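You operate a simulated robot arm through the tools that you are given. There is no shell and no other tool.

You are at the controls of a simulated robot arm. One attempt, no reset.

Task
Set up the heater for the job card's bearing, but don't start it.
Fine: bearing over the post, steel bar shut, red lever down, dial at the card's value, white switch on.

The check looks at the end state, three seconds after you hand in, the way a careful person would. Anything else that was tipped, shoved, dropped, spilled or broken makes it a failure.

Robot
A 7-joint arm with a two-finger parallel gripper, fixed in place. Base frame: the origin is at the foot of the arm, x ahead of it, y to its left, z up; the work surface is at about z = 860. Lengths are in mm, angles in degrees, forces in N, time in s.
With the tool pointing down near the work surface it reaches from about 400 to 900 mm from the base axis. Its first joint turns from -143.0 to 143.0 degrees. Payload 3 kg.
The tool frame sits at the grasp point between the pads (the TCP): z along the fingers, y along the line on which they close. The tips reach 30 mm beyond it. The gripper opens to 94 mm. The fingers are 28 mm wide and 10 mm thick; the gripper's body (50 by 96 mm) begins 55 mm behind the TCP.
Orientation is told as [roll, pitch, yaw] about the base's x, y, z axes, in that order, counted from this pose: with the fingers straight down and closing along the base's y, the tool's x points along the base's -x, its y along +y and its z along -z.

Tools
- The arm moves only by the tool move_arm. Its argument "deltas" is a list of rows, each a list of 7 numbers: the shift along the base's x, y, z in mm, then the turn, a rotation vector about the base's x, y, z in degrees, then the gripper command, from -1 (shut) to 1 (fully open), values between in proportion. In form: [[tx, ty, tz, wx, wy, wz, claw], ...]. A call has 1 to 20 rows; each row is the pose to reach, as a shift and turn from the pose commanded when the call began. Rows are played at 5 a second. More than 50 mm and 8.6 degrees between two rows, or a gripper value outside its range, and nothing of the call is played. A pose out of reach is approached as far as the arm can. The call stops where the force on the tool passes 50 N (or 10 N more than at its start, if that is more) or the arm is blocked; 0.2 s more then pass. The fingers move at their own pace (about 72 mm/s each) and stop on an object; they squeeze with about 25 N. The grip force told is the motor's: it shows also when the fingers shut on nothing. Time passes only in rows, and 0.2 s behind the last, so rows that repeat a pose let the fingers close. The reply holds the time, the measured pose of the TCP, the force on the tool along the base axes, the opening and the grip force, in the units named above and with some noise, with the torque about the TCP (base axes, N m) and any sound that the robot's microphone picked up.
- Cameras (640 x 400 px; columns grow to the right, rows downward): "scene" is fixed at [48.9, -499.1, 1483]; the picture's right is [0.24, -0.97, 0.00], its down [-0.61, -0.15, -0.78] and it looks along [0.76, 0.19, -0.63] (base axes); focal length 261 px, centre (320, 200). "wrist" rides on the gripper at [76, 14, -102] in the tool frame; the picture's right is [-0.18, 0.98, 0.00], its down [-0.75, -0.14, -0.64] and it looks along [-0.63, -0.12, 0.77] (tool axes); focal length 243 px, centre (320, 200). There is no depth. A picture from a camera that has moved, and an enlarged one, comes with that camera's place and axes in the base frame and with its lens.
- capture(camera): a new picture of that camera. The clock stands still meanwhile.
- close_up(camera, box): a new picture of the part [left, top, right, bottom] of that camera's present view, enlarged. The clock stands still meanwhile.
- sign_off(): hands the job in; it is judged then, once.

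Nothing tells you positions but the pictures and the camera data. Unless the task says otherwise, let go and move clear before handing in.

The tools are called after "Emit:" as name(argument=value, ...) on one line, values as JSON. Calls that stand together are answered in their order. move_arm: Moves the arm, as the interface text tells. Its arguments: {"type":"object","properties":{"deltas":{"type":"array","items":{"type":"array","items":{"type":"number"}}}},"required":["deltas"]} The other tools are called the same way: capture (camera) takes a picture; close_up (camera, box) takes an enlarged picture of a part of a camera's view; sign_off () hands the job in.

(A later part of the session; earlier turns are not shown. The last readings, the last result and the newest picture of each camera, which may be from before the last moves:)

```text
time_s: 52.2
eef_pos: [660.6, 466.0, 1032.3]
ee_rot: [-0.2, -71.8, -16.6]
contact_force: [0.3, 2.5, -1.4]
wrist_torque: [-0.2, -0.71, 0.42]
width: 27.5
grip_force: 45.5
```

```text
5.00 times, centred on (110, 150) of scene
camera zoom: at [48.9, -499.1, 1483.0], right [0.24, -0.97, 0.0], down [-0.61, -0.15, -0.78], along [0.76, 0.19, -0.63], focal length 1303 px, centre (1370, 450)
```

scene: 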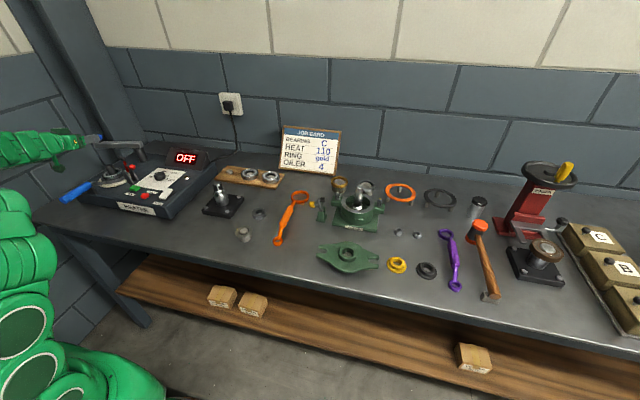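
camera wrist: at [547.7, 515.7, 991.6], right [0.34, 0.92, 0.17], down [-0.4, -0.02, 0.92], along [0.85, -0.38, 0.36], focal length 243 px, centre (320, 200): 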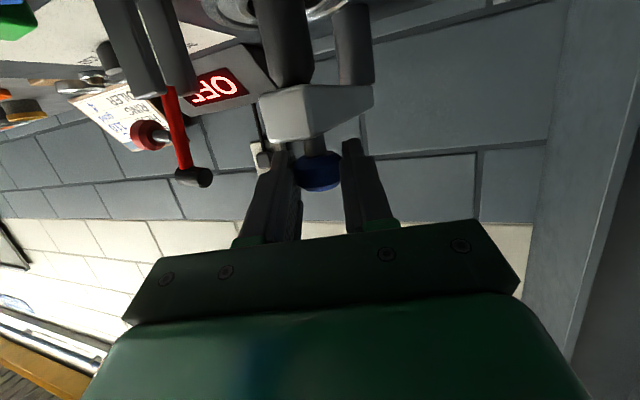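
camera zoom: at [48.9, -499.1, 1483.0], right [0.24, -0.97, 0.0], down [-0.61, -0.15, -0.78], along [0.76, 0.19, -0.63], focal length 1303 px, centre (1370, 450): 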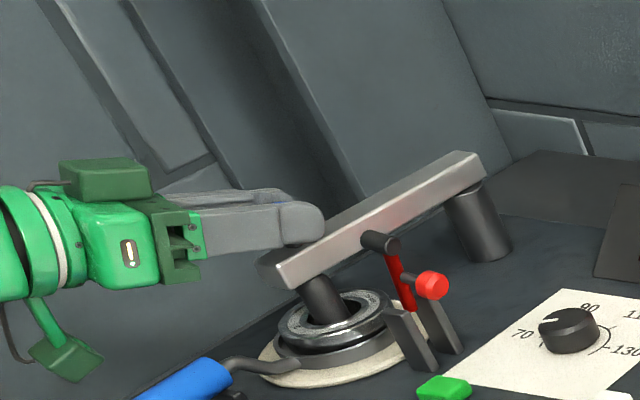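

The bar is over the post. I'll nudge a little more to see whether there's an end stop.

Emit:
move_arm(deltas=[[0, -1.5, 0, 0, 0, 0, -1], [0, -3, 0, 0, 0, 0, -1], [0, -3, 0, 0, 0, 0, -1]])

Emit:
capture(camera="wrist")

Emit:
close_up(camera="scene", box=[90, 140, 150, 185])

```text
time_s: 53.0
eef_pos: [658.9, 464.5, 1032.0]
ee_rot: [-0.1, -71.7, -16.9]
contact_force: [29.7, 16.0, -15.8]
wrist_torque: [0.15, 0.11, 0.19]
width: 27.5
grip_force: 45.4
```

```text
taken
camera wrist: at [547.1, 513.3, 992.1], right [0.34, 0.92, 0.17], down [-0.4, -0.03, 0.92], along [0.85, -0.38, 0.36], focal length 243 px, centre (320, 200)
```

wrist: 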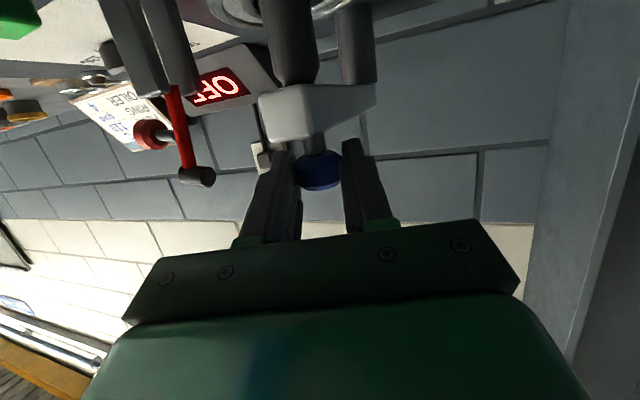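

```text
8.89 times, centred on (120, 162) of scene
camera zoom: at [48.9, -499.1, 1483.0], right [0.24, -0.97, 0.0], down [-0.61, -0.15, -0.78], along [0.76, 0.19, -0.63], focal length 2316 px, centre (2098, 533)
```

zoom: 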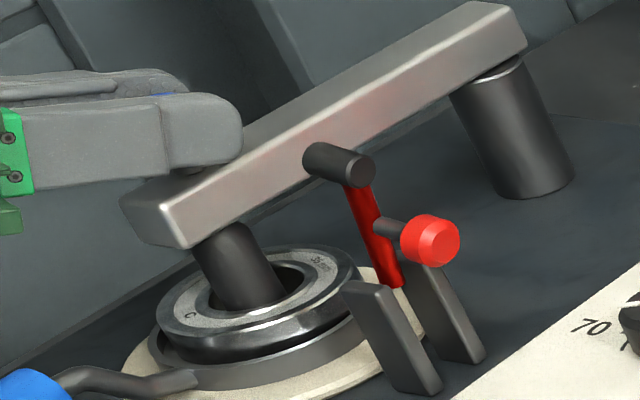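

A stop is reached with the bar over the post. I'll relax, open and withdraw backwards along the tool axis.

Emit:
move_arm(deltas=[[0, 2, 0, 0, 0, 0, -1], [0, 2, 0, 0, 0, 0, 0], [0, 2, 0, 0, 0, 0, 0.3], [-9, 5, 4, 0, 0, 0, 0.3], [-27, 10, 10, 0, 0, 0, 0.3], [-50, 17, 18, 0, 0, 0, 0.3], [-75, 25, 40, 0, 0, 0, 0.3]])

Emit:
capture(camera="wrist")

Emit:
close_up(camera="scene", box=[80, 130, 170, 195])

```text
time_s: 54.6
eef_pos: [584.0, 489.2, 1075.5]
ee_rot: [0.1, -71.9, -17.1]
contact_force: [0.1, -0.3, -0.2]
wrist_torque: [-0.04, -0.01, -0.03]
width: 60.8
grip_force: 0.0
```

```text
taken
camera wrist: at [471.6, 538.6, 1034.2], right [0.34, 0.92, 0.18], down [-0.4, -0.03, 0.92], along [0.85, -0.38, 0.36], focal length 243 px, centre (320, 200)
```

wrist: 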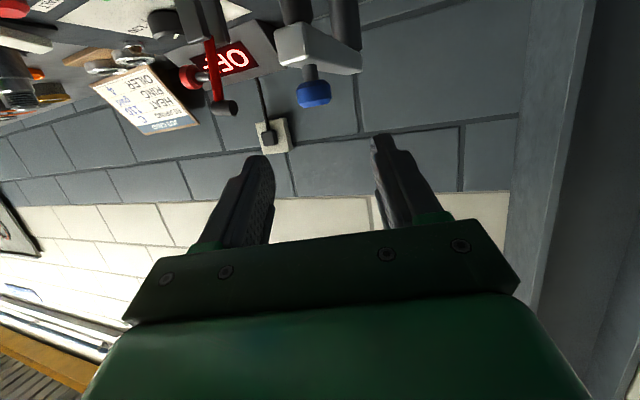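

```text
6.15 times, centred on (125, 162) of scene
camera zoom: at [48.9, -499.1, 1483.0], right [0.24, -0.97, 0.0], down [-0.61, -0.15, -0.78], along [0.76, 0.19, -0.63], focal length 1603 px, centre (1520, 431)
```

zoom: 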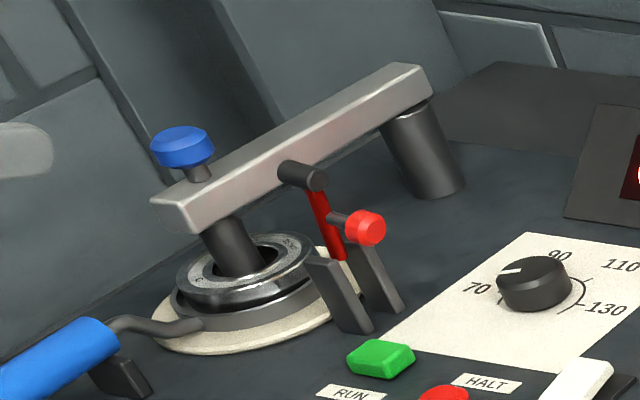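

The bar is shut over the post. Now I examine the red lever.

Emit:
close_up(camera="wrist", box=[160, 0, 370, 130])

Emit:
close_up(camera="scene", box=[110, 148, 150, 186])

```text
3.05 times, centred on (265, 65) of wrist
camera zoom: at [471.6, 538.6, 1034.2], right [0.34, 0.92, 0.18], down [-0.4, -0.03, 0.92], along [0.85, -0.38, 0.36], focal length 739 px, centre (488, 611)
```

zoom: 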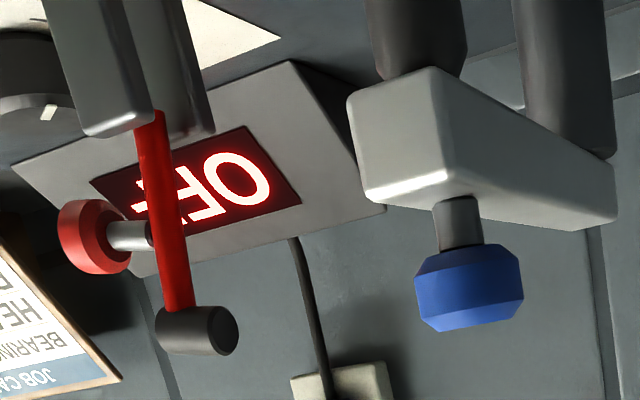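

```text
10.53 times, centred on (130, 167) of scene
camera zoom: at [48.9, -499.1, 1483.0], right [0.24, -0.97, 0.0], down [-0.61, -0.15, -0.78], along [0.76, 0.19, -0.63], focal length 2743 px, centre (2320, 547)
```

zoom: 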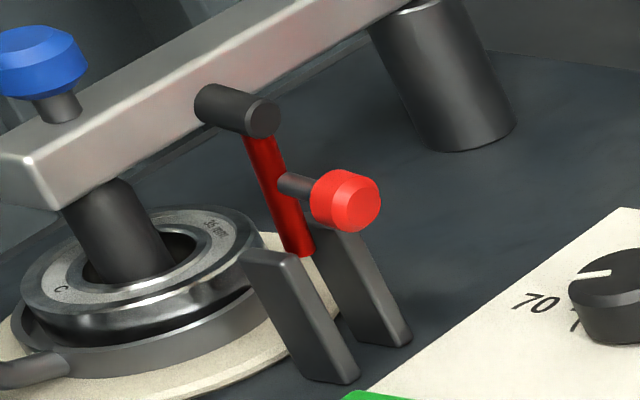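

The lever leans slightly toward −y, with its black foot facing +y, so "down" should be toward +y (toward the post). I'll level the hand and come round to the −y side of its red knob.

Emit:
move_arm(deltas=[[-5, 0, 25, 2.34, 7.65, 0, 0], [-10, 0, 50, 4.68, 15.3, 0, -0.5], [-10, 0, 75, 7.02, 22.95, 0, -1], [-10, 0, 90, 9.36, 30.6, 0, -1], [-10, -5, 95, 11.7, 38.25, 0, -1], [-10, -10, 95, 14.03, 45.9, 0, -1], [-10, -20, 95, 16.37, 53.55, 0, -1], [-10, -30, 95, 18.7, 61.2, 0, -1], [-10, -40, 95, 21.05, 68.85, 0, -1], [-10, -50, 95, 21.05, 68.85, 0, -1]])

Emit:
move_arm(deltas=[[10, -30, 0, 0, 0, 6, -1], [20, -60, 0, 0, 0, 12, -1], [30, -95, -10, 0, 0, 17, -1], [40, -130, -20, 0, 0, 17, -1], [40, -130, -20, 0, 0, 17, -1]])

Emit:
capture(camera="wrist")

Emit:
capture(camera="scene")

```text
time_s: 56.8
eef_pos: [573.4, 436.2, 1169.2]
ee_rot: [0.0, 0.3, -17.0]
contact_force: [1.2, -0.3, 0.9]
wrist_torque: [0.0, -0.02, 0.02]
width: 0.0
grip_force: 25.2
```

```text
time_s: 58.0
eef_pos: [616.2, 308.9, 1145.2]
ee_rot: [0.0, 0.2, 0.1]
contact_force: [0.1, -0.4, 0.3]
wrist_torque: [0.0, 0.02, -0.01]
width: 0.2
grip_force: 25.5
```

```text
taken
camera wrist: at [539.9, 324.5, 1248.3], right [0.18, 0.98, 0.0], down [0.76, -0.14, 0.64], along [0.63, -0.12, -0.77], focal length 243 px, centre (320, 200)
```

wrist: 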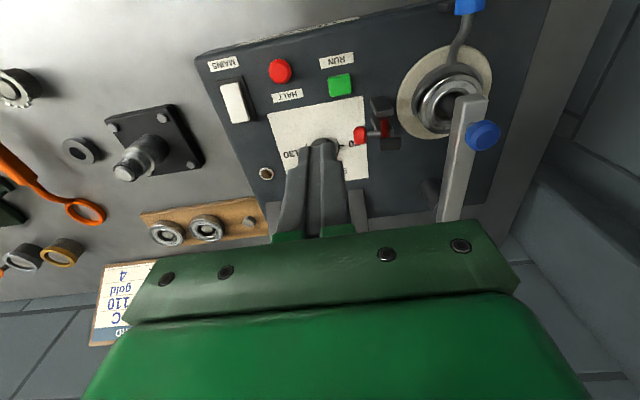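

```text
taken
```

scene: 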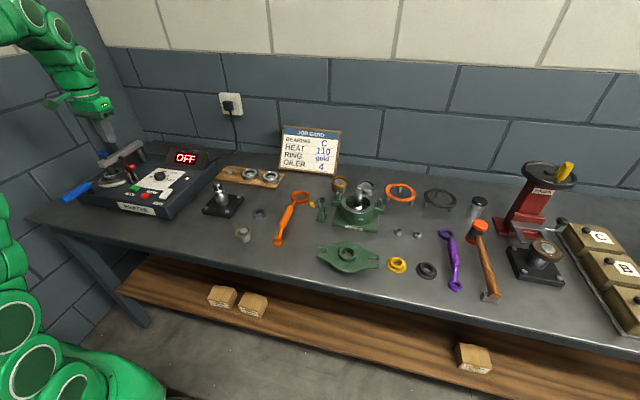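

Emit:
close_up(camera="wrist", box=[330, 20, 510, 230])

Emit:
close_up(camera="wrist", box=[190, 40, 410, 190])

```text
1.90 times, centred on (420, 125) of wrist
camera zoom: at [539.9, 324.5, 1248.3], right [0.18, 0.98, 0.0], down [0.76, -0.14, 0.64], along [0.63, -0.12, -0.77], focal length 462 px, centre (130, 343)
```

zoom: 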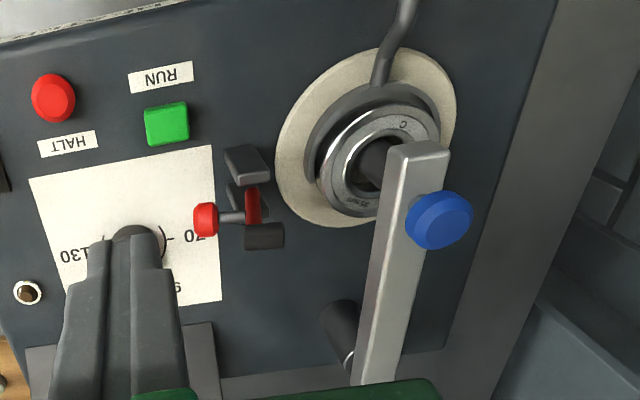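

```text
2.67 times, centred on (300, 115) of wrist
camera zoom: at [539.9, 324.5, 1248.3], right [0.18, 0.98, 0.0], down [0.76, -0.14, 0.64], along [0.63, -0.12, -0.77], focal length 647 px, centre (373, 427)
```

zoom: 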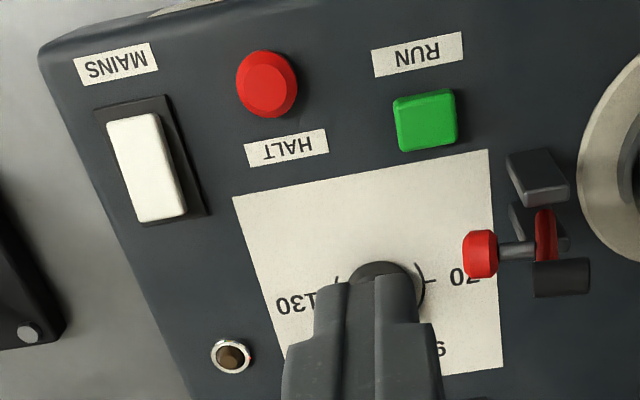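

The lever's red knob is at about (667, 346, 990). I'll bring the closed fingertips down on its −y side.

Emit:
move_arm(deltas=[[20, -4, -30, 0, 0, 0, -1], [40, -6, -65, 0, 0, 0, -1], [50, -6, -100, 0, 0, 0, -1], [50, -6, -130, 0, 0, 0, -1], [50, -6, -136, 0, 0, 0, -1], [50, -6, -136, 0, 0, 0, -1]])

Emit:
capture(camera="wrist")

Emit:
close_up(camera="scene", box=[90, 130, 190, 200])

```text
time_s: 59.4
eef_pos: [664.7, 303.7, 1011.0]
ee_rot: [0.0, 0.3, 0.0]
contact_force: [-0.1, 0.3, -0.6]
wrist_torque: [0.05, -0.02, -0.01]
width: 0.3
grip_force: 24.7
```

```text
taken
camera wrist: at [588.8, 317.8, 1113.9], right [0.18, 0.98, 0.0], down [0.76, -0.14, 0.64], along [0.63, -0.12, -0.77], focal length 243 px, centre (320, 200)
```

wrist: 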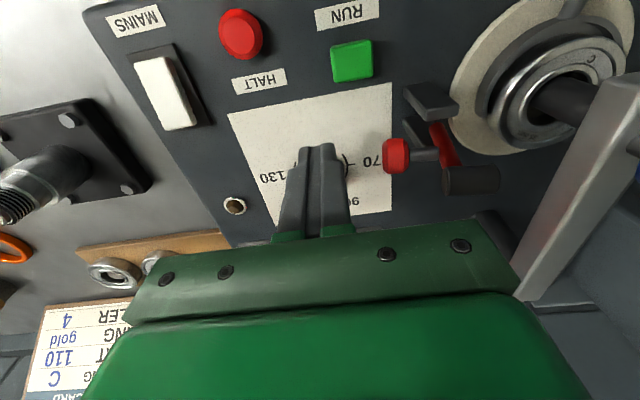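

```text
5.71 times, centred on (140, 165) of scene
camera zoom: at [48.9, -499.1, 1483.0], right [0.24, -0.97, 0.0], down [-0.61, -0.15, -0.78], along [0.76, 0.19, -0.63], focal length 1489 px, centre (1349, 400)
```

zoom: 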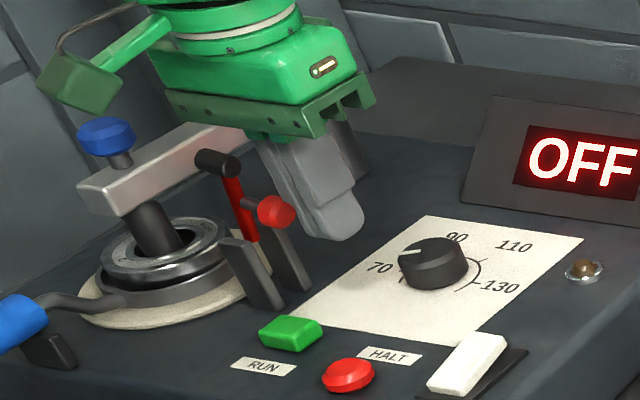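

Now pushing toward +y gently.

Emit:
move_arm(deltas=[[0, 8, 0, 0, 0, 0, -1], [0, 16, 0, 0, 0, 0, -1], [0, 23, 0, 0, 0, 0, -1], [0, 29, 0, 0, 0, 0, -1], [0, 35, 0, 0, 0, 0, -1]])

Emit:
capture(camera="wrist")

Emit:
close_up(camera="scene", box=[90, 130, 190, 200])

```text
time_s: 60.6
eef_pos: [666.3, 332.4, 1013.1]
ee_rot: [-0.2, 0.1, -0.1]
contact_force: [1.2, -5.4, 4.6]
wrist_torque: [-0.01, -0.01, 0.0]
width: 0.1
grip_force: 25.0
stopped in row 5: the force on the tool passed its limit at 61 N (the readings are from after the stop); the commanded pose is now the measured one
```

```text
taken
camera wrist: at [589.4, 347.0, 1116.4], right [0.19, 0.98, 0.0], down [0.75, -0.14, 0.64], along [0.63, -0.12, -0.77], focal length 243 px, centre (320, 200)
```

wrist: 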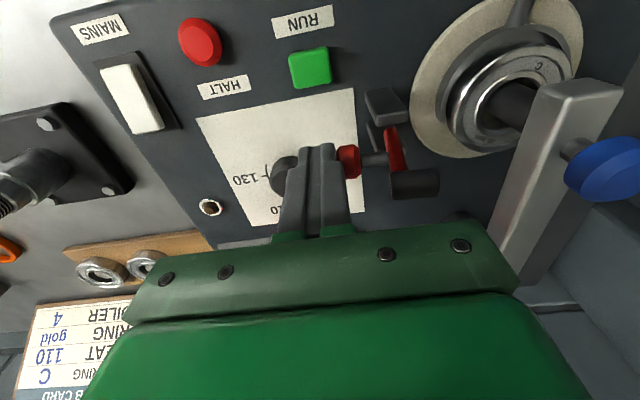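

```text
5.71 times, centred on (140, 165) of scene
camera zoom: at [48.9, -499.1, 1483.0], right [0.24, -0.97, 0.0], down [-0.61, -0.15, -0.78], along [0.76, 0.19, -0.63], focal length 1489 px, centre (1349, 400)
```

zoom: 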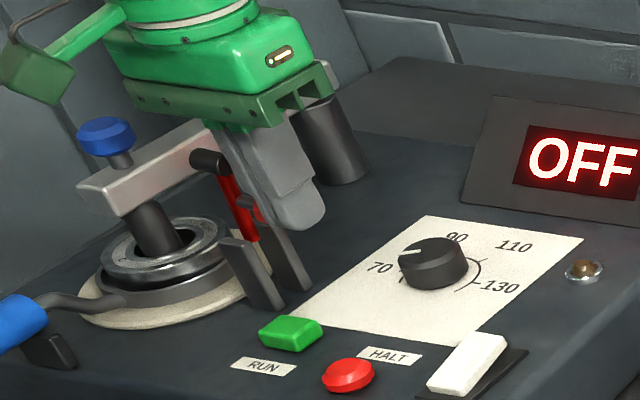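

The lever resists toward +y (a stop at 61 N peak), so it likely swings the other way, toward −y. I'll back off and check the lever's state.

Emit:
move_arm(deltas=[[0, -10, 0, 0, 0, 0, -1], [0, -22, 10, 0, 0, 0, -1], [0, -22, 45, 0, 0, 0, -1], [-10, -22, 90, 0, 0, 0, -1]])

Emit:
close_up(camera="wrist", box=[300, 40, 560, 220])

Emit:
close_up(camera="scene", box=[110, 148, 150, 186])

```text
time_s: 61.6
eef_pos: [656.5, 312.7, 1100.5]
ee_rot: [-0.3, 0.3, 0.0]
contact_force: [0.4, -0.8, -1.1]
wrist_torque: [0.01, 0.01, -0.01]
width: 0.0
grip_force: 24.8
```

```text
2.22 times, centred on (430, 130) of wrist
camera zoom: at [580.1, 327.8, 1204.5], right [0.19, 0.98, 0.0], down [0.76, -0.14, 0.64], along [0.63, -0.12, -0.77], focal length 539 px, centre (76, 356)
```

zoom: 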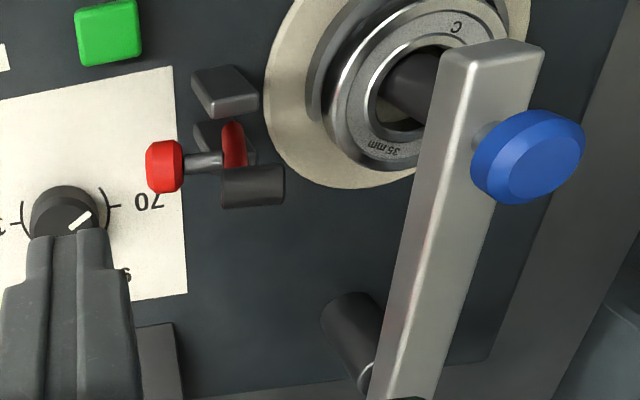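

```text
10.53 times, centred on (130, 167) of scene
camera zoom: at [48.9, -499.1, 1483.0], right [0.24, -0.97, 0.0], down [-0.61, -0.15, -0.78], along [0.76, 0.19, -0.63], focal length 2743 px, centre (2320, 547)
```

zoom: 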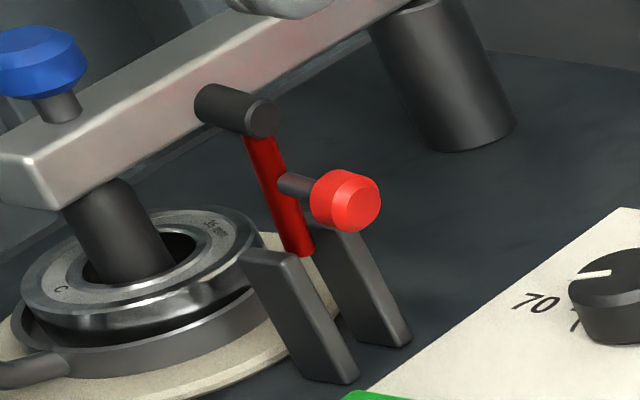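

The lever sprang back / didn't move, so +y is against its stop. I'll go over to its +y side and try pushing the top toward −y.

Emit:
move_arm(deltas=[[5, 35, 5, 0, 0, 0, -1], [10, 70, 5, 0, 0, 0, -1], [10, 99, 5, 0, 0, 0, -1], [10, 99, -25, 0, 0, 0, -1], [10, 99, -50, 0, 0, 0, -1], [10, 99, -62, 0, 0, 0, -1], [10, 99, -62, 0, 0, 0, -1]])

Emit:
capture(camera="wrist")

Emit:
close_up(camera="scene", box=[90, 130, 190, 200])

```text
time_s: 63.2
eef_pos: [666.3, 406.8, 1039.5]
ee_rot: [-0.3, 0.2, 0.0]
contact_force: [0.3, 0.7, -0.2]
wrist_torque: [0.0, -0.03, -0.01]
width: 0.0
grip_force: 25.0
```

```text
taken
camera wrist: at [589.9, 423.5, 1141.7], right [0.19, 0.98, 0.0], down [0.76, -0.14, 0.64], along [0.63, -0.12, -0.77], focal length 243 px, centre (320, 200)
```

wrist: 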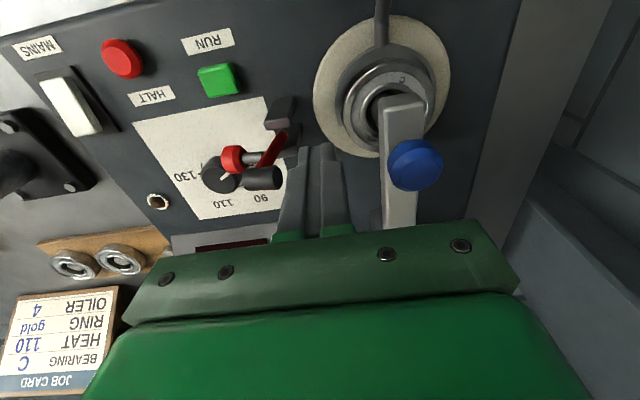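

```text
5.71 times, centred on (140, 165) of scene
camera zoom: at [48.9, -499.1, 1483.0], right [0.24, -0.97, 0.0], down [-0.61, -0.15, -0.78], along [0.76, 0.19, -0.63], focal length 1489 px, centre (1349, 400)
```

zoom: 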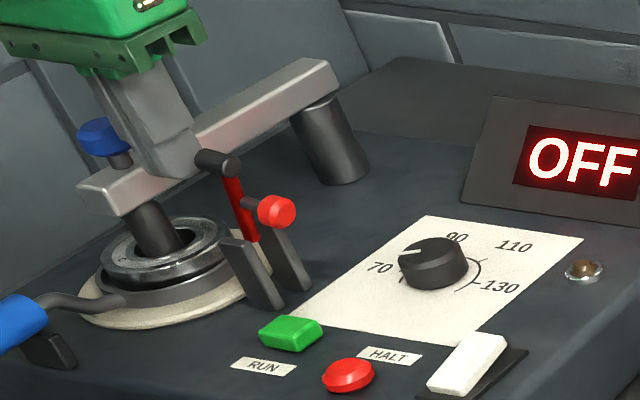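

Emit:
move_arm(deltas=[[0, -6, 0, 0, 0, 0, -1], [0, -11, 0, 0, 0, 0, -1], [0, -15, 0, 0, 0, 0, -1], [0, -19, 0, 0, 0, 0, -1], [0, -23, 0, 0, 0, 0, -1]])

Emit:
close_up(camera="scene", box=[90, 130, 190, 200])

Emit:
capture(camera="wrist")

```text
time_s: 64.5
eef_pos: [665.3, 392.4, 1043.8]
ee_rot: [0.3, 0.0, 0.4]
contact_force: [5.4, 16.2, -9.0]
wrist_torque: [0.43, -0.11, 0.03]
width: 0.0
grip_force: 25.2
stopped in row 5: the force on the tool passed its limit at 54 N (the readings are from after the stop); the commanded pose is now the measured one
```

```text
5.71 times, centred on (140, 165) of scene
camera zoom: at [48.9, -499.1, 1483.0], right [0.24, -0.97, 0.0], down [-0.61, -0.15, -0.78], along [0.76, 0.19, -0.63], focal length 1489 px, centre (1349, 400)
```

zoom: 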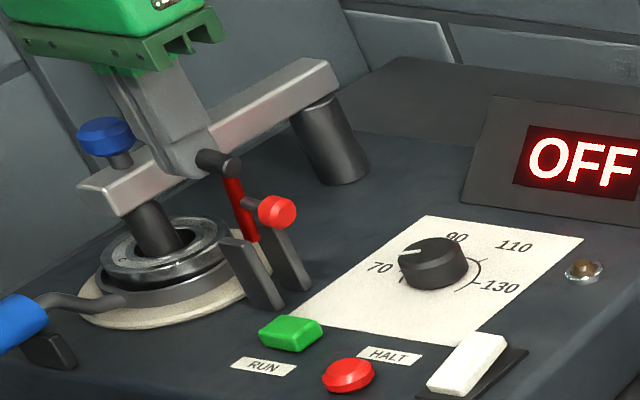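

```text
taken
camera wrist: at [587.9, 406.3, 1145.3], right [0.18, 0.98, 0.0], down [0.75, -0.14, 0.64], along [0.63, -0.11, -0.77], focal length 243 px, centre (320, 200)
```

wrist: 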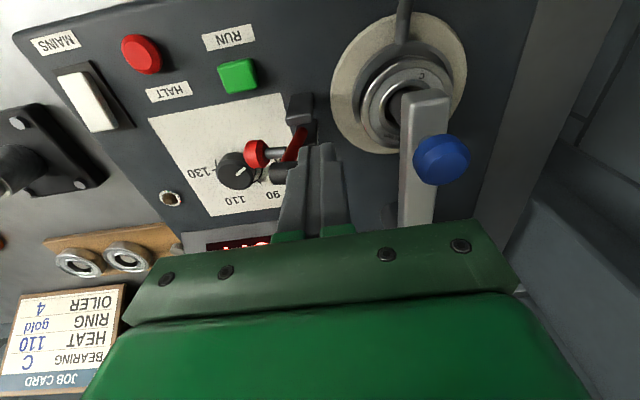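

Neither ±y works, so the lever must swing in the x–z plane or otherwise. I'll back off, rise, and take sharper pictures of the lever mount.

Emit:
move_arm(deltas=[[0, 10, 0, 0, 0, 0, -1], [0, 14, 30, 0, 0, 0, -1], [-10, 20, 65, 0, 0, 0, -1], [-20, 40, 80, 0, 0, 0, -1]])

Emit:
close_up(camera="wrist", box=[200, 70, 320, 190])

Emit:
close_up(camera="scene", box=[118, 155, 144, 184])

```text
time_s: 65.5
eef_pos: [646.4, 427.6, 1122.4]
ee_rot: [0.1, 0.1, 0.3]
contact_force: [-0.1, 0.3, 0.2]
wrist_torque: [0.0, 0.03, -0.04]
width: 0.0
grip_force: 25.5
```

```text
3.33 times, centred on (260, 130) of wrist
camera zoom: at [569.6, 443.1, 1223.7], right [0.18, 0.98, 0.0], down [0.75, -0.14, 0.64], along [0.63, -0.12, -0.77], focal length 809 px, centre (520, 433)
```

zoom: 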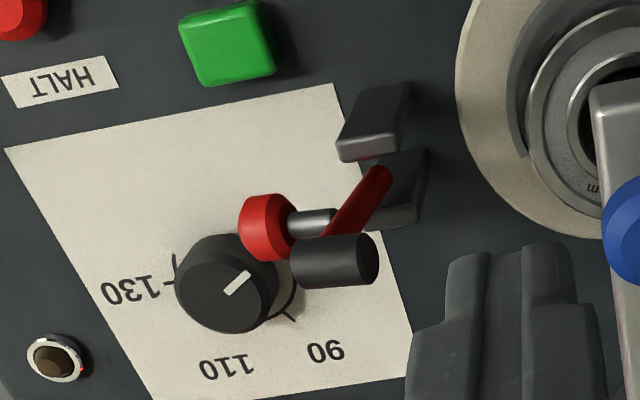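

```text
13.79 times, centred on (131, 170) of scene
camera zoom: at [48.9, -499.1, 1483.0], right [0.24, -0.97, 0.0], down [-0.61, -0.15, -0.78], along [0.76, 0.19, -0.63], focal length 3594 px, centre (2927, 621)
```

zoom: 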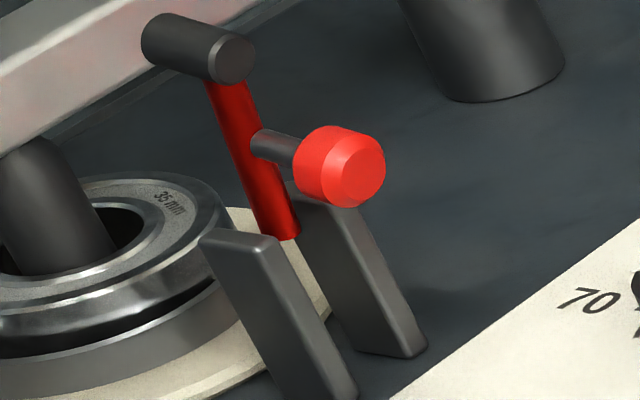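

The lever leans slightly toward −y, consistent with resting past vertical with "down" toward +y; it may just be stiff. I'll push at its top end (more leverage) toward +y.

Emit:
move_arm(deltas=[[10, -35, 0, 0, 0, 0, -1], [20, -70, 0, 0, 0, 0, -1], [20, -95, 0, 0, 0, 0, -1], [20, -95, -40, 0, 0, 0, -1], [20, -95, -72, 0, 0, 0, -1], [20, -95, -82, 0, 0, 0, -1], [20, -95, -82, 0, 0, 0, -1]])

Emit:
close_up(camera="scene", box=[100, 140, 160, 190])

Emit:
capture(camera="wrist")

```text
time_s: 67.0
eef_pos: [666.0, 335.2, 1044.0]
ee_rot: [0.2, 0.0, 0.2]
contact_force: [-0.5, -0.3, 0.1]
wrist_torque: [-0.03, 0.01, 0.03]
width: 0.2
grip_force: 24.4
```

```text
8.00 times, centred on (130, 165) of scene
camera zoom: at [48.9, -499.1, 1483.0], right [0.24, -0.97, 0.0], down [-0.61, -0.15, -0.78], along [0.76, 0.19, -0.63], focal length 2084 px, centre (1840, 480)
```

zoom: 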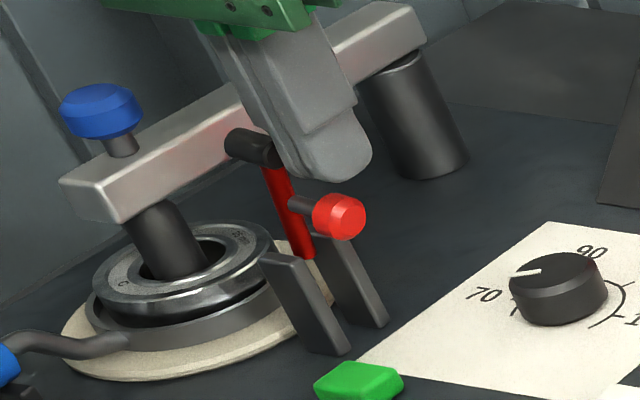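

```text
taken
camera wrist: at [590.2, 350.1, 1145.9], right [0.18, 0.98, 0.0], down [0.75, -0.14, 0.64], along [0.63, -0.11, -0.77], focal length 243 px, centre (320, 200)
```

wrist: 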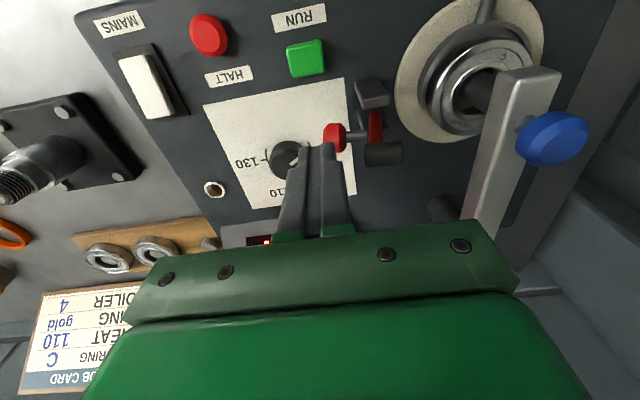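

Emit:
move_arm(deltas=[[0, 3, -4, 0, 0, 0, -1], [0, 8, -5, 0, 0, 0, -1], [0, 13, -5, 0, 0, 0, -1], [0, 18, -5, 0, 0, 0, -1], [0, 21, -5, 0, 0, 0, -1], [0, 24, -5, 0, 0, 0, -1], [0, 27, -5, 0, 0, 0, -1], [0, 30, -5, 0, 0, 0, -1], [0, 33, -5, 0, 0, 0, -1]])

Emit:
close_up(camera="scene", box=[100, 140, 160, 190])

Emit:
capture(camera="wrist")

```text
time_s: 69.0
eef_pos: [663.7, 369.7, 1037.3]
ee_rot: [0.2, -0.1, 0.1]
contact_force: [-0.6, -12.1, 24.0]
wrist_torque: [-0.55, 0.04, -0.04]
width: 0.1
grip_force: 25.0
```

```text
8.00 times, centred on (130, 165) of scene
camera zoom: at [48.9, -499.1, 1483.0], right [0.24, -0.97, 0.0], down [-0.61, -0.15, -0.78], along [0.76, 0.19, -0.63], focal length 2084 px, centre (1840, 480)
```

zoom: 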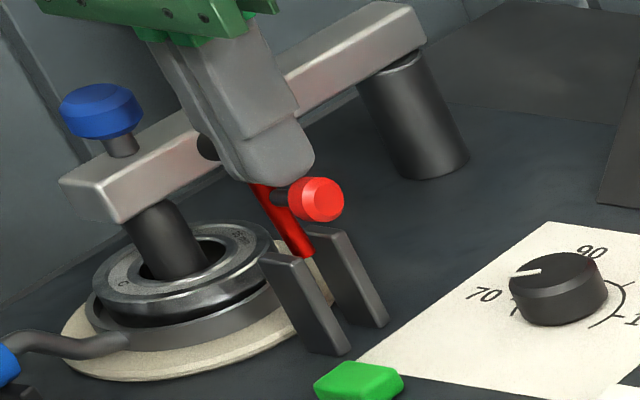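

```text
taken
camera wrist: at [588.1, 382.5, 1139.8], right [0.18, 0.98, 0.0], down [0.75, -0.14, 0.64], along [0.63, -0.11, -0.77], focal length 243 px, centre (320, 200)
```

wrist: 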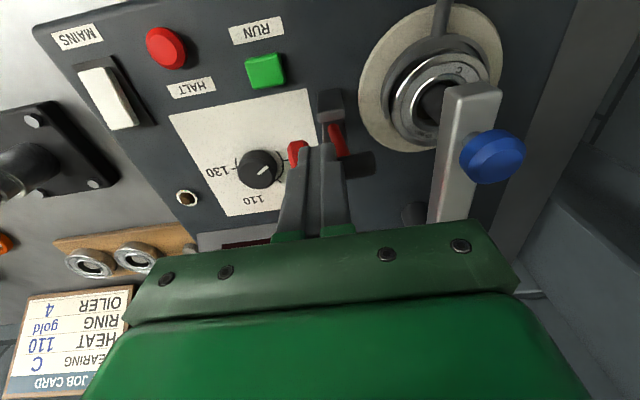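

The lever does move toward +y with a firm push at the top. I continue along its arc.

Emit:
move_arm(deltas=[[0, 1, 3, 0, 0, 0, -1], [0, 4, 4, 0, 0, 0, -1], [0, 7, 4, 0, 0, 0, -1], [0, 10, 4, 0, 0, 0, -1], [0, 13, 4, 0, 0, 0, -1], [0, 16, 4, 0, 0, 0, -1], [0, 19, 3, 0, 0, 0, -1]])

Emit:
close_up(camera="scene", box=[100, 140, 160, 190])

Emit:
close_up(camera="wrist", box=[220, 40, 540, 240])

```text
time_s: 70.7
eef_pos: [664.2, 386.1, 1039.1]
ee_rot: [0.2, 0.1, 0.1]
contact_force: [0.4, -0.2, 2.9]
wrist_torque: [-0.01, -0.03, 0.0]
width: 0.0
grip_force: 33.0
```

```text
8.00 times, centred on (130, 165) of scene
camera zoom: at [48.9, -499.1, 1483.0], right [0.24, -0.97, 0.0], down [-0.61, -0.15, -0.78], along [0.76, 0.19, -0.63], focal length 2084 px, centre (1840, 480)
```

zoom: 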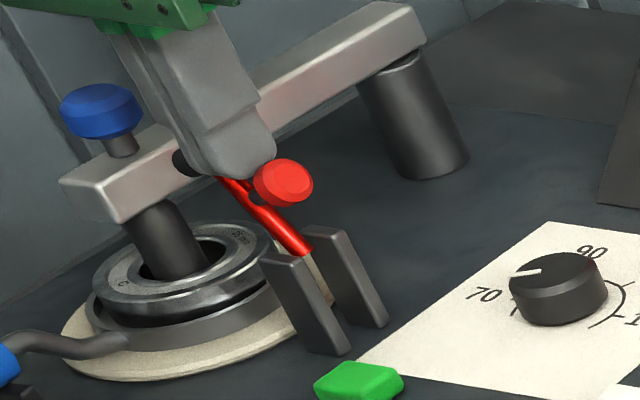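

```text
2.00 times, centred on (380, 140) of wrist
camera zoom: at [587.7, 401.3, 1141.5], right [0.18, 0.98, 0.0], down [0.75, -0.14, 0.64], along [0.63, -0.11, -0.77], focal length 485 px, centre (200, 320)
```

zoom: 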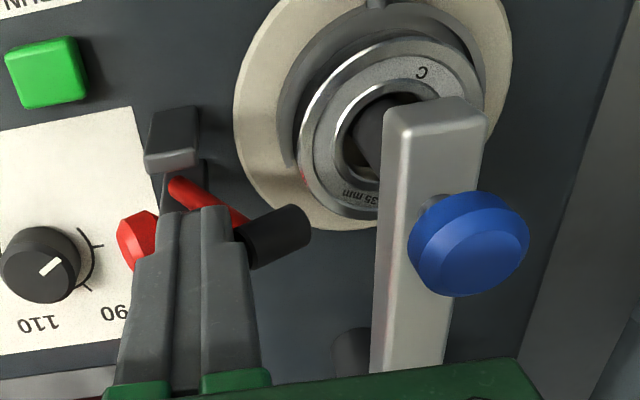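

Emit:
move_arm(deltas=[[0, 4, 0, 0, 0, 0, -1], [0, 8, -1, 0, 0, 0, -1], [0, 12, -2, 0, 0, 0, -1], [0, 16, -3, 0, 0, 0, -1], [0, 20, -5, 0, 0, 0, -1], [0, 24, -7, 0, 0, 0, -1], [0, 27, -9, 0, 0, 0, -1]])

Emit:
close_up(camera="scene", box=[100, 140, 160, 190])

Emit:
close_up(camera="wrist", box=[220, 40, 540, 240])

```text
time_s: 72.2
eef_pos: [666.1, 414.4, 1030.6]
ee_rot: [0.1, 0.0, 0.3]
contact_force: [0.8, 0.2, -0.4]
wrist_torque: [0.01, 0.02, 0.0]
width: 0.0
grip_force: 32.9
```

```text
8.00 times, centred on (130, 165) of scene
camera zoom: at [48.9, -499.1, 1483.0], right [0.24, -0.97, 0.0], down [-0.61, -0.15, -0.78], along [0.76, 0.19, -0.63], focal length 2084 px, centre (1840, 480)
```

zoom: 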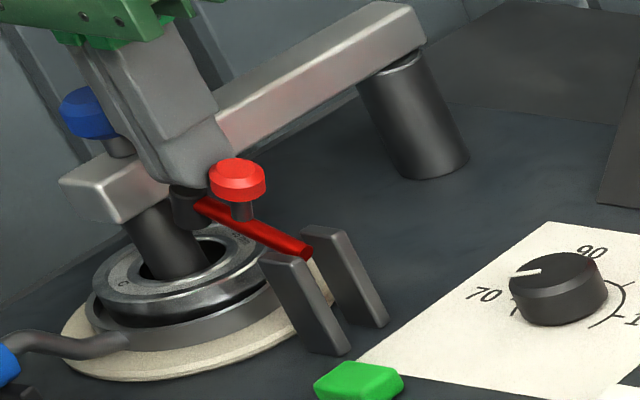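

```text
2.00 times, centred on (380, 140) of wrist
camera zoom: at [588.4, 429.3, 1132.6], right [0.18, 0.98, 0.0], down [0.75, -0.14, 0.64], along [0.63, -0.11, -0.77], focal length 485 px, centre (200, 320)
```

zoom: 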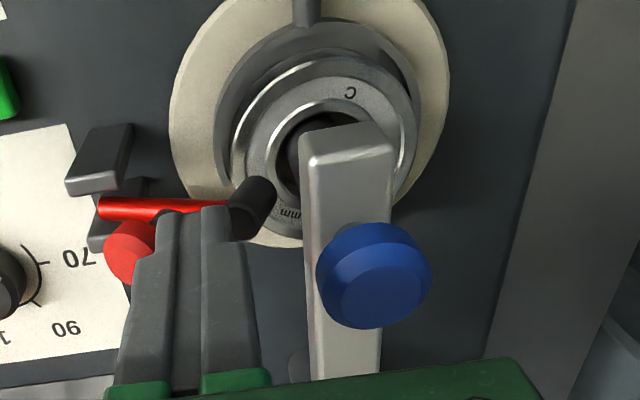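

The lever has gone over and is nearly flat. I'll lift clear and look.

Emit:
move_arm(deltas=[[0, 0, 15, 0, 0, 0, -1], [0, 0, 40, 0, 0, 0, -1], [0, -10, 75, 0, 0, 0, -1], [-20, -45, 75, 0, 0, 0, -1], [-20, -80, 75, 0, 0, 0, -1]])

Emit:
close_up(camera="scene", box=[90, 145, 150, 190])

Emit:
close_up(camera="wrist", box=[320, 20, 560, 200])

```text
time_s: 73.5
eef_pos: [644.8, 331.3, 1105.0]
ee_rot: [0.3, 0.1, 0.3]
contact_force: [-0.6, -0.1, -0.8]
wrist_torque: [-0.03, 0.0, 0.01]
width: 0.1
grip_force: 32.8
```

```text
8.89 times, centred on (120, 168) of scene
camera zoom: at [48.9, -499.1, 1483.0], right [0.24, -0.97, 0.0], down [-0.61, -0.15, -0.78], along [0.76, 0.19, -0.63], focal length 2316 px, centre (2098, 489)
```

zoom: 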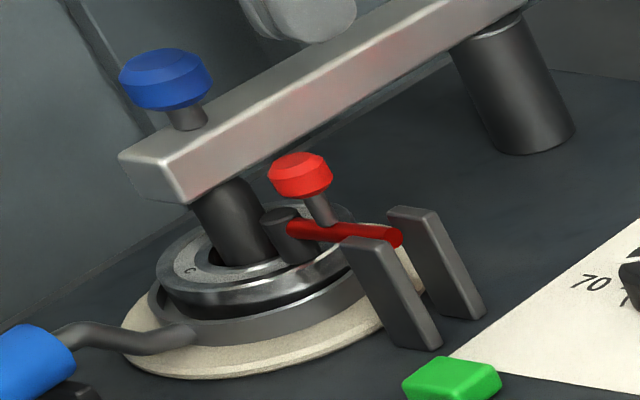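

```text
2.22 times, centred on (440, 110) of wrist
camera zoom: at [568.4, 347.1, 1207.3], right [0.18, 0.98, 0.0], down [0.75, -0.14, 0.64], along [0.63, -0.11, -0.77], focal length 539 px, centre (53, 400)
```

zoom: 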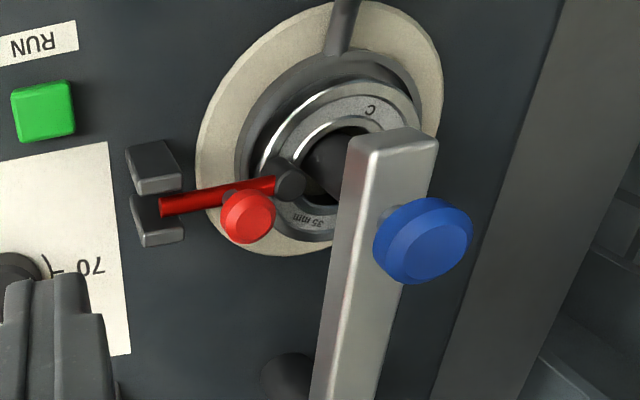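

The lever is down with its foot on the bearing. Next is the white mains switch at about (622, 199); I'll inspect which side is raised.

Emit:
close_up(camera="scene", box=[158, 178, 186, 200])

Emit:
close_up(camera="wrist", box=[100, 0, 260, 120])

Emit:
close_up(camera="scene", box=[140, 160, 190, 200])

```text
16.00 times, centred on (172, 189) of scene
camera zoom: at [48.9, -499.1, 1483.0], right [0.24, -0.97, 0.0], down [-0.61, -0.15, -0.78], along [0.76, 0.19, -0.63], focal length 4169 px, centre (2688, 376)
```

zoom: 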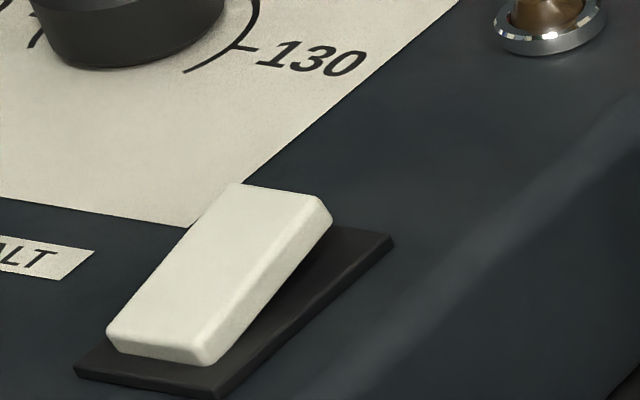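

```text
3.33 times, centred on (180, 60) of wrist
camera zoom: at [568.4, 347.1, 1207.3], right [0.18, 0.98, 0.0], down [0.75, -0.14, 0.64], along [0.63, -0.11, -0.77], focal length 809 px, centre (787, 667)
```

zoom: 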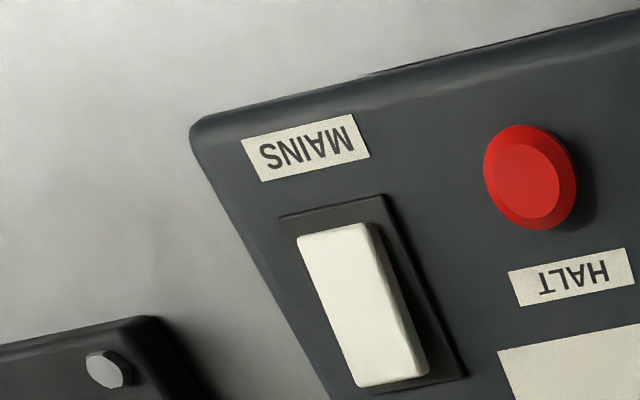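

```text
10.00 times, centred on (165, 180) of scene
camera zoom: at [48.9, -499.1, 1483.0], right [0.24, -0.97, 0.0], down [-0.61, -0.15, -0.78], along [0.76, 0.19, -0.63], focal length 2606 px, centre (1870, 400)
```

zoom: 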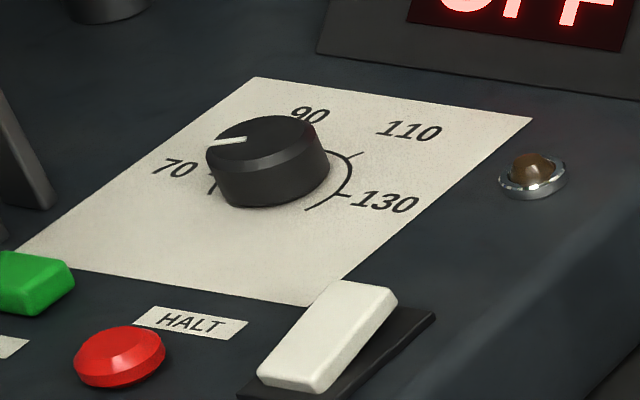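

The rocker's far end (x≈645) is raised, so that's the end to press. I'll position the closed fingertips above it.

Emit:
move_arm(deltas=[[0, -40, 0, 0, 0, 0, -1], [0, -80, 0, 0, 0, 0, -1], [-1, -115, -20, 0, 0, 0, -1], [-1, -133, -60, 0, 0, 0, -1], [-1, -133, -100, 0, 0, 0, -1], [-1, -133, -115, 0, 0, 0, -1], [-1, -133, -115, 0, 0, 0, -1]])

Emit:
capture(camera="wrist")

Emit:
close_up(camera="scene", box=[130, 140, 210, 205])

```text
time_s: 75.0
eef_pos: [644.4, 201.2, 989.9]
ee_rot: [0.0, 0.0, 0.2]
contact_force: [0.6, -0.2, 0.1]
wrist_torque: [0.03, 0.01, -0.01]
width: 0.0
grip_force: 33.2
```

```text
taken
camera wrist: at [567.9, 215.8, 1092.2], right [0.18, 0.98, 0.0], down [0.75, -0.14, 0.64], along [0.63, -0.11, -0.77], focal length 243 px, centre (320, 200)
```

wrist: 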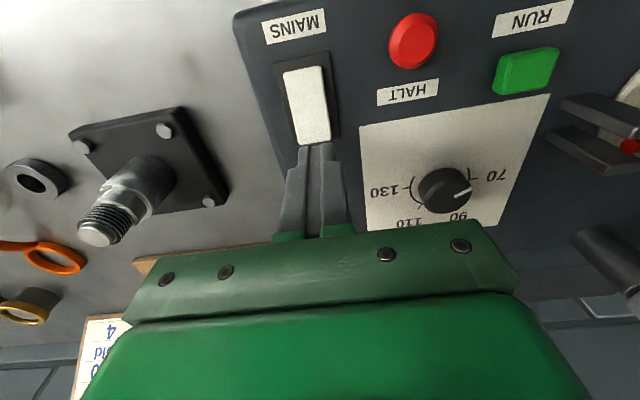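

```text
6.15 times, centred on (170, 172) of scene
camera zoom: at [48.9, -499.1, 1483.0], right [0.24, -0.97, 0.0], down [-0.61, -0.15, -0.78], along [0.76, 0.19, -0.63], focal length 1603 px, centre (1243, 369)
```

zoom: 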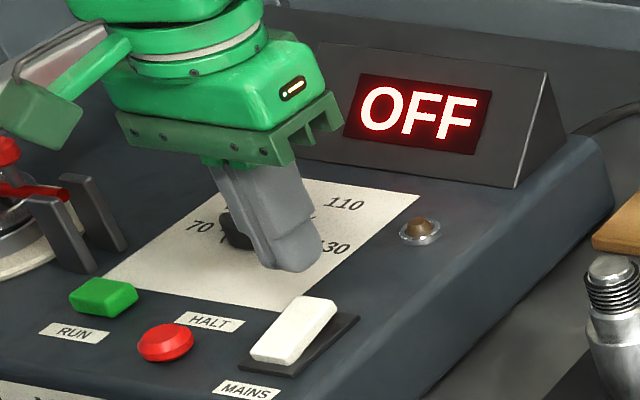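

Emit:
move_arm(deltas=[[-5, -3, -8, 0, 0, 0, -1], [-5, -3, -14, 0, 0, 0, -1], [-5, -3, -18, 0, 0, 0, -1], [-5, -3, -20, 0, 0, 0, -1], [-5, -3, -22, 0, 0, 0, -1], [-5, -3, -24, 0, 0, 0, -1]])

Emit:
close_up(camera="scene", box=[130, 140, 210, 205])

Emit:
close_up(camera="wrist", box=[240, 40, 400, 200])

```text
time_s: 76.5
eef_pos: [638.4, 199.3, 968.1]
ee_rot: [0.2, 0.0, 0.3]
contact_force: [0.4, 0.1, 0.9]
wrist_torque: [0.05, -0.05, 0.03]
width: 0.0
grip_force: 33.0
```

```text
6.15 times, centred on (170, 172) of scene
camera zoom: at [48.9, -499.1, 1483.0], right [0.24, -0.97, 0.0], down [-0.61, -0.15, -0.78], along [0.76, 0.19, -0.63], focal length 1603 px, centre (1243, 369)
```

zoom: 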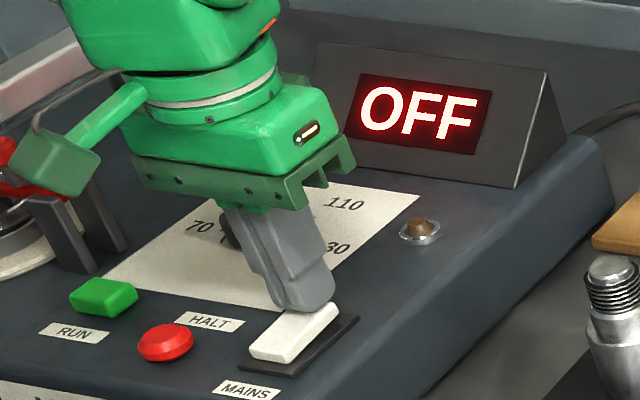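

```text
2.50 times, centred on (320, 120) of wrist
camera zoom: at [562.4, 212.9, 1069.2], right [0.18, 0.98, 0.0], down [0.75, -0.14, 0.64], along [0.63, -0.11, -0.77], focal length 606 px, centre (320, 400)
```

zoom: 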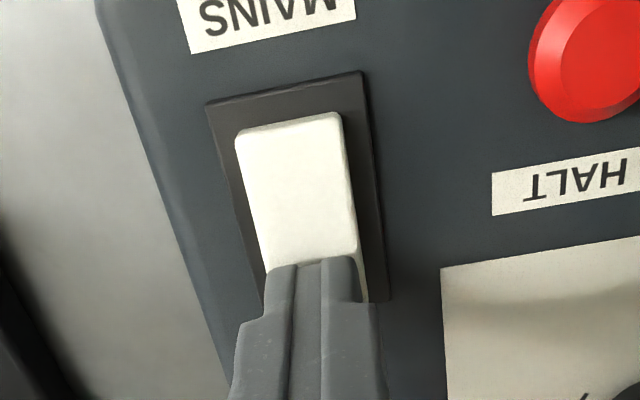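

Tips are just over the raised end, no contact yet. I'll press down in small steps.

Emit:
move_arm(deltas=[[0, 0, -2, 0, 0, 0, -1], [0, 0, -4, 0, 0, 0, -1], [0, 0, -6, 0, 0, 0, -1], [0, 0, -8, 0, 0, 0, -1]])

Emit:
close_up(camera="scene", box=[130, 140, 210, 205])

```text
time_s: 77.2
eef_pos: [640.7, 199.5, 963.7]
ee_rot: [0.3, -0.5, 0.2]
contact_force: [1.9, -0.1, 5.8]
wrist_torque: [-0.03, 0.07, 0.01]
width: 0.0
grip_force: 33.2
stopped in row 3: the force on the tool passed its limit at 58 N (the readings are from after the stop); the commanded pose is now the measured one
```

```text
6.15 times, centred on (170, 172) of scene
camera zoom: at [48.9, -499.1, 1483.0], right [0.24, -0.97, 0.0], down [-0.61, -0.15, -0.78], along [0.76, 0.19, -0.63], focal length 1603 px, centre (1243, 369)
```

zoom: 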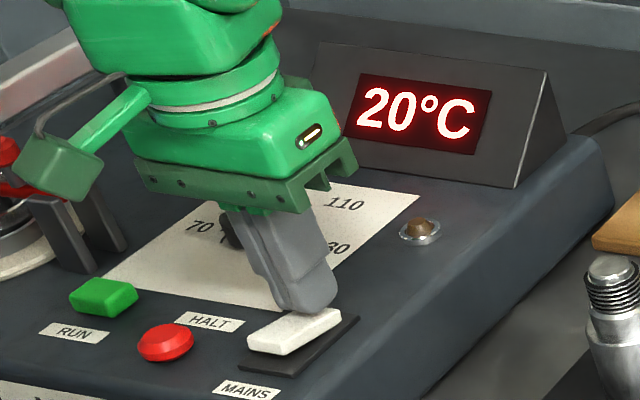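

The mains is on (display 20 °C). Next, the dial: I'll rise and look at it from nearly overhead.

Emit:
move_arm(deltas=[[0, 0, 15, 0, 0, 0, -1], [0, 0, 50, 0, 0, 0, -1], [0, 10, 90, 0, 0, 0, -0.5], [30, 35, 110, 0, 0, 0, 0], [65, 65, 115, 0, 0, 0, 0], [98, 92, 116, 0, 0, 0, 0], [98, 92, 116, 0, 0, 0, 0]])

Emit:
capture(camera="wrist")

Emit:
close_up(camera="scene", box=[90, 140, 200, 215])

```text
time_s: 78.8
eef_pos: [738.3, 290.2, 1078.9]
ee_rot: [0.2, -0.5, 0.1]
contact_force: [-0.3, 0.4, -0.8]
wrist_torque: [-0.01, -0.03, 0.01]
width: 47.1
grip_force: 0.0
```

```text
taken
camera wrist: at [661.4, 304.8, 1180.6], right [0.18, 0.98, 0.01], down [0.75, -0.14, 0.65], along [0.64, -0.11, -0.76], focal length 243 px, centre (320, 200)
```

wrist: 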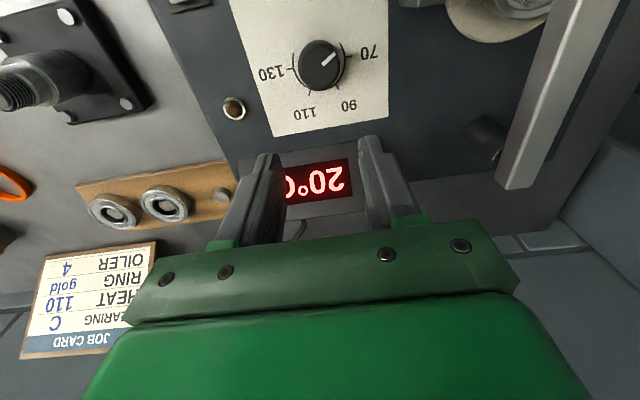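

```text
5.33 times, centred on (145, 178) of scene
camera zoom: at [48.9, -499.1, 1483.0], right [0.24, -0.97, 0.0], down [-0.61, -0.15, -0.78], along [0.76, 0.19, -0.63], focal length 1390 px, centre (1253, 320)
```

zoom: 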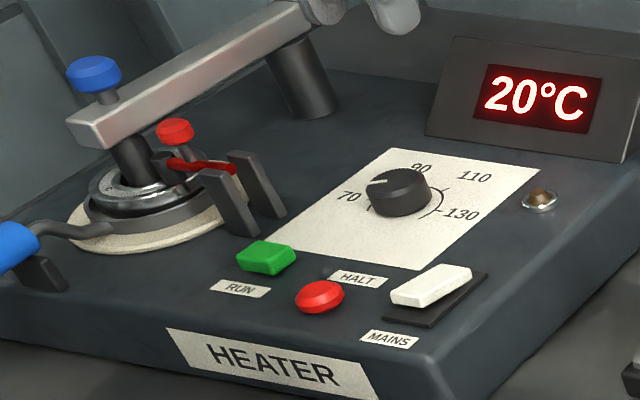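

Emit:
close_up(camera="wrist", box=[240, 10, 400, 140])

Emit:
close_up(camera="scene", box=[148, 165, 188, 195])

```text
3.08 times, centred on (320, 75) of wrist
camera zoom: at [661.4, 304.8, 1180.6], right [0.18, 0.98, 0.01], down [0.75, -0.14, 0.65], along [0.64, -0.11, -0.76], focal length 746 px, centre (320, 585)
```

zoom: 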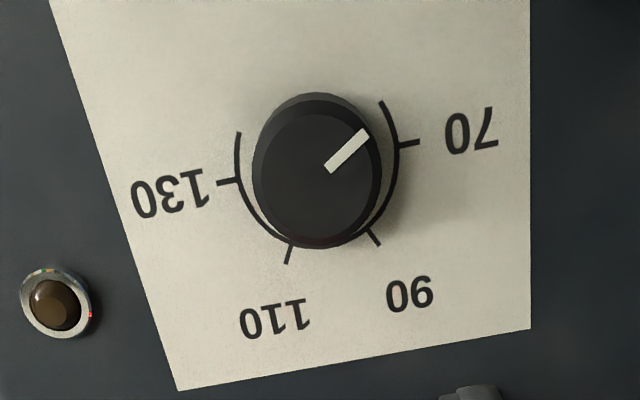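

```text
13.33 times, centred on (168, 180) of scene
camera zoom: at [48.9, -499.1, 1483.0], right [0.24, -0.97, 0.0], down [-0.61, -0.15, -0.78], along [0.76, 0.19, -0.63], focal length 3474 px, centre (2347, 467)
```

zoom: 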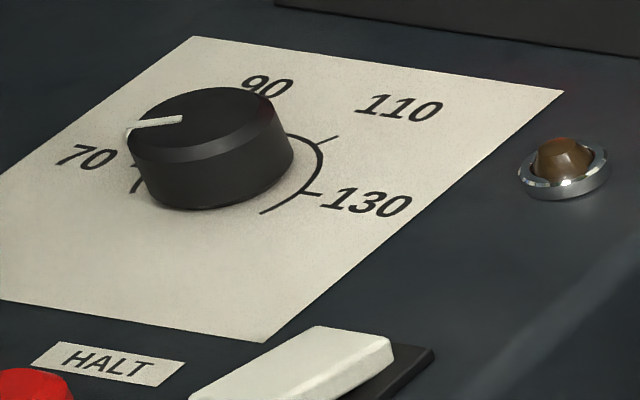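

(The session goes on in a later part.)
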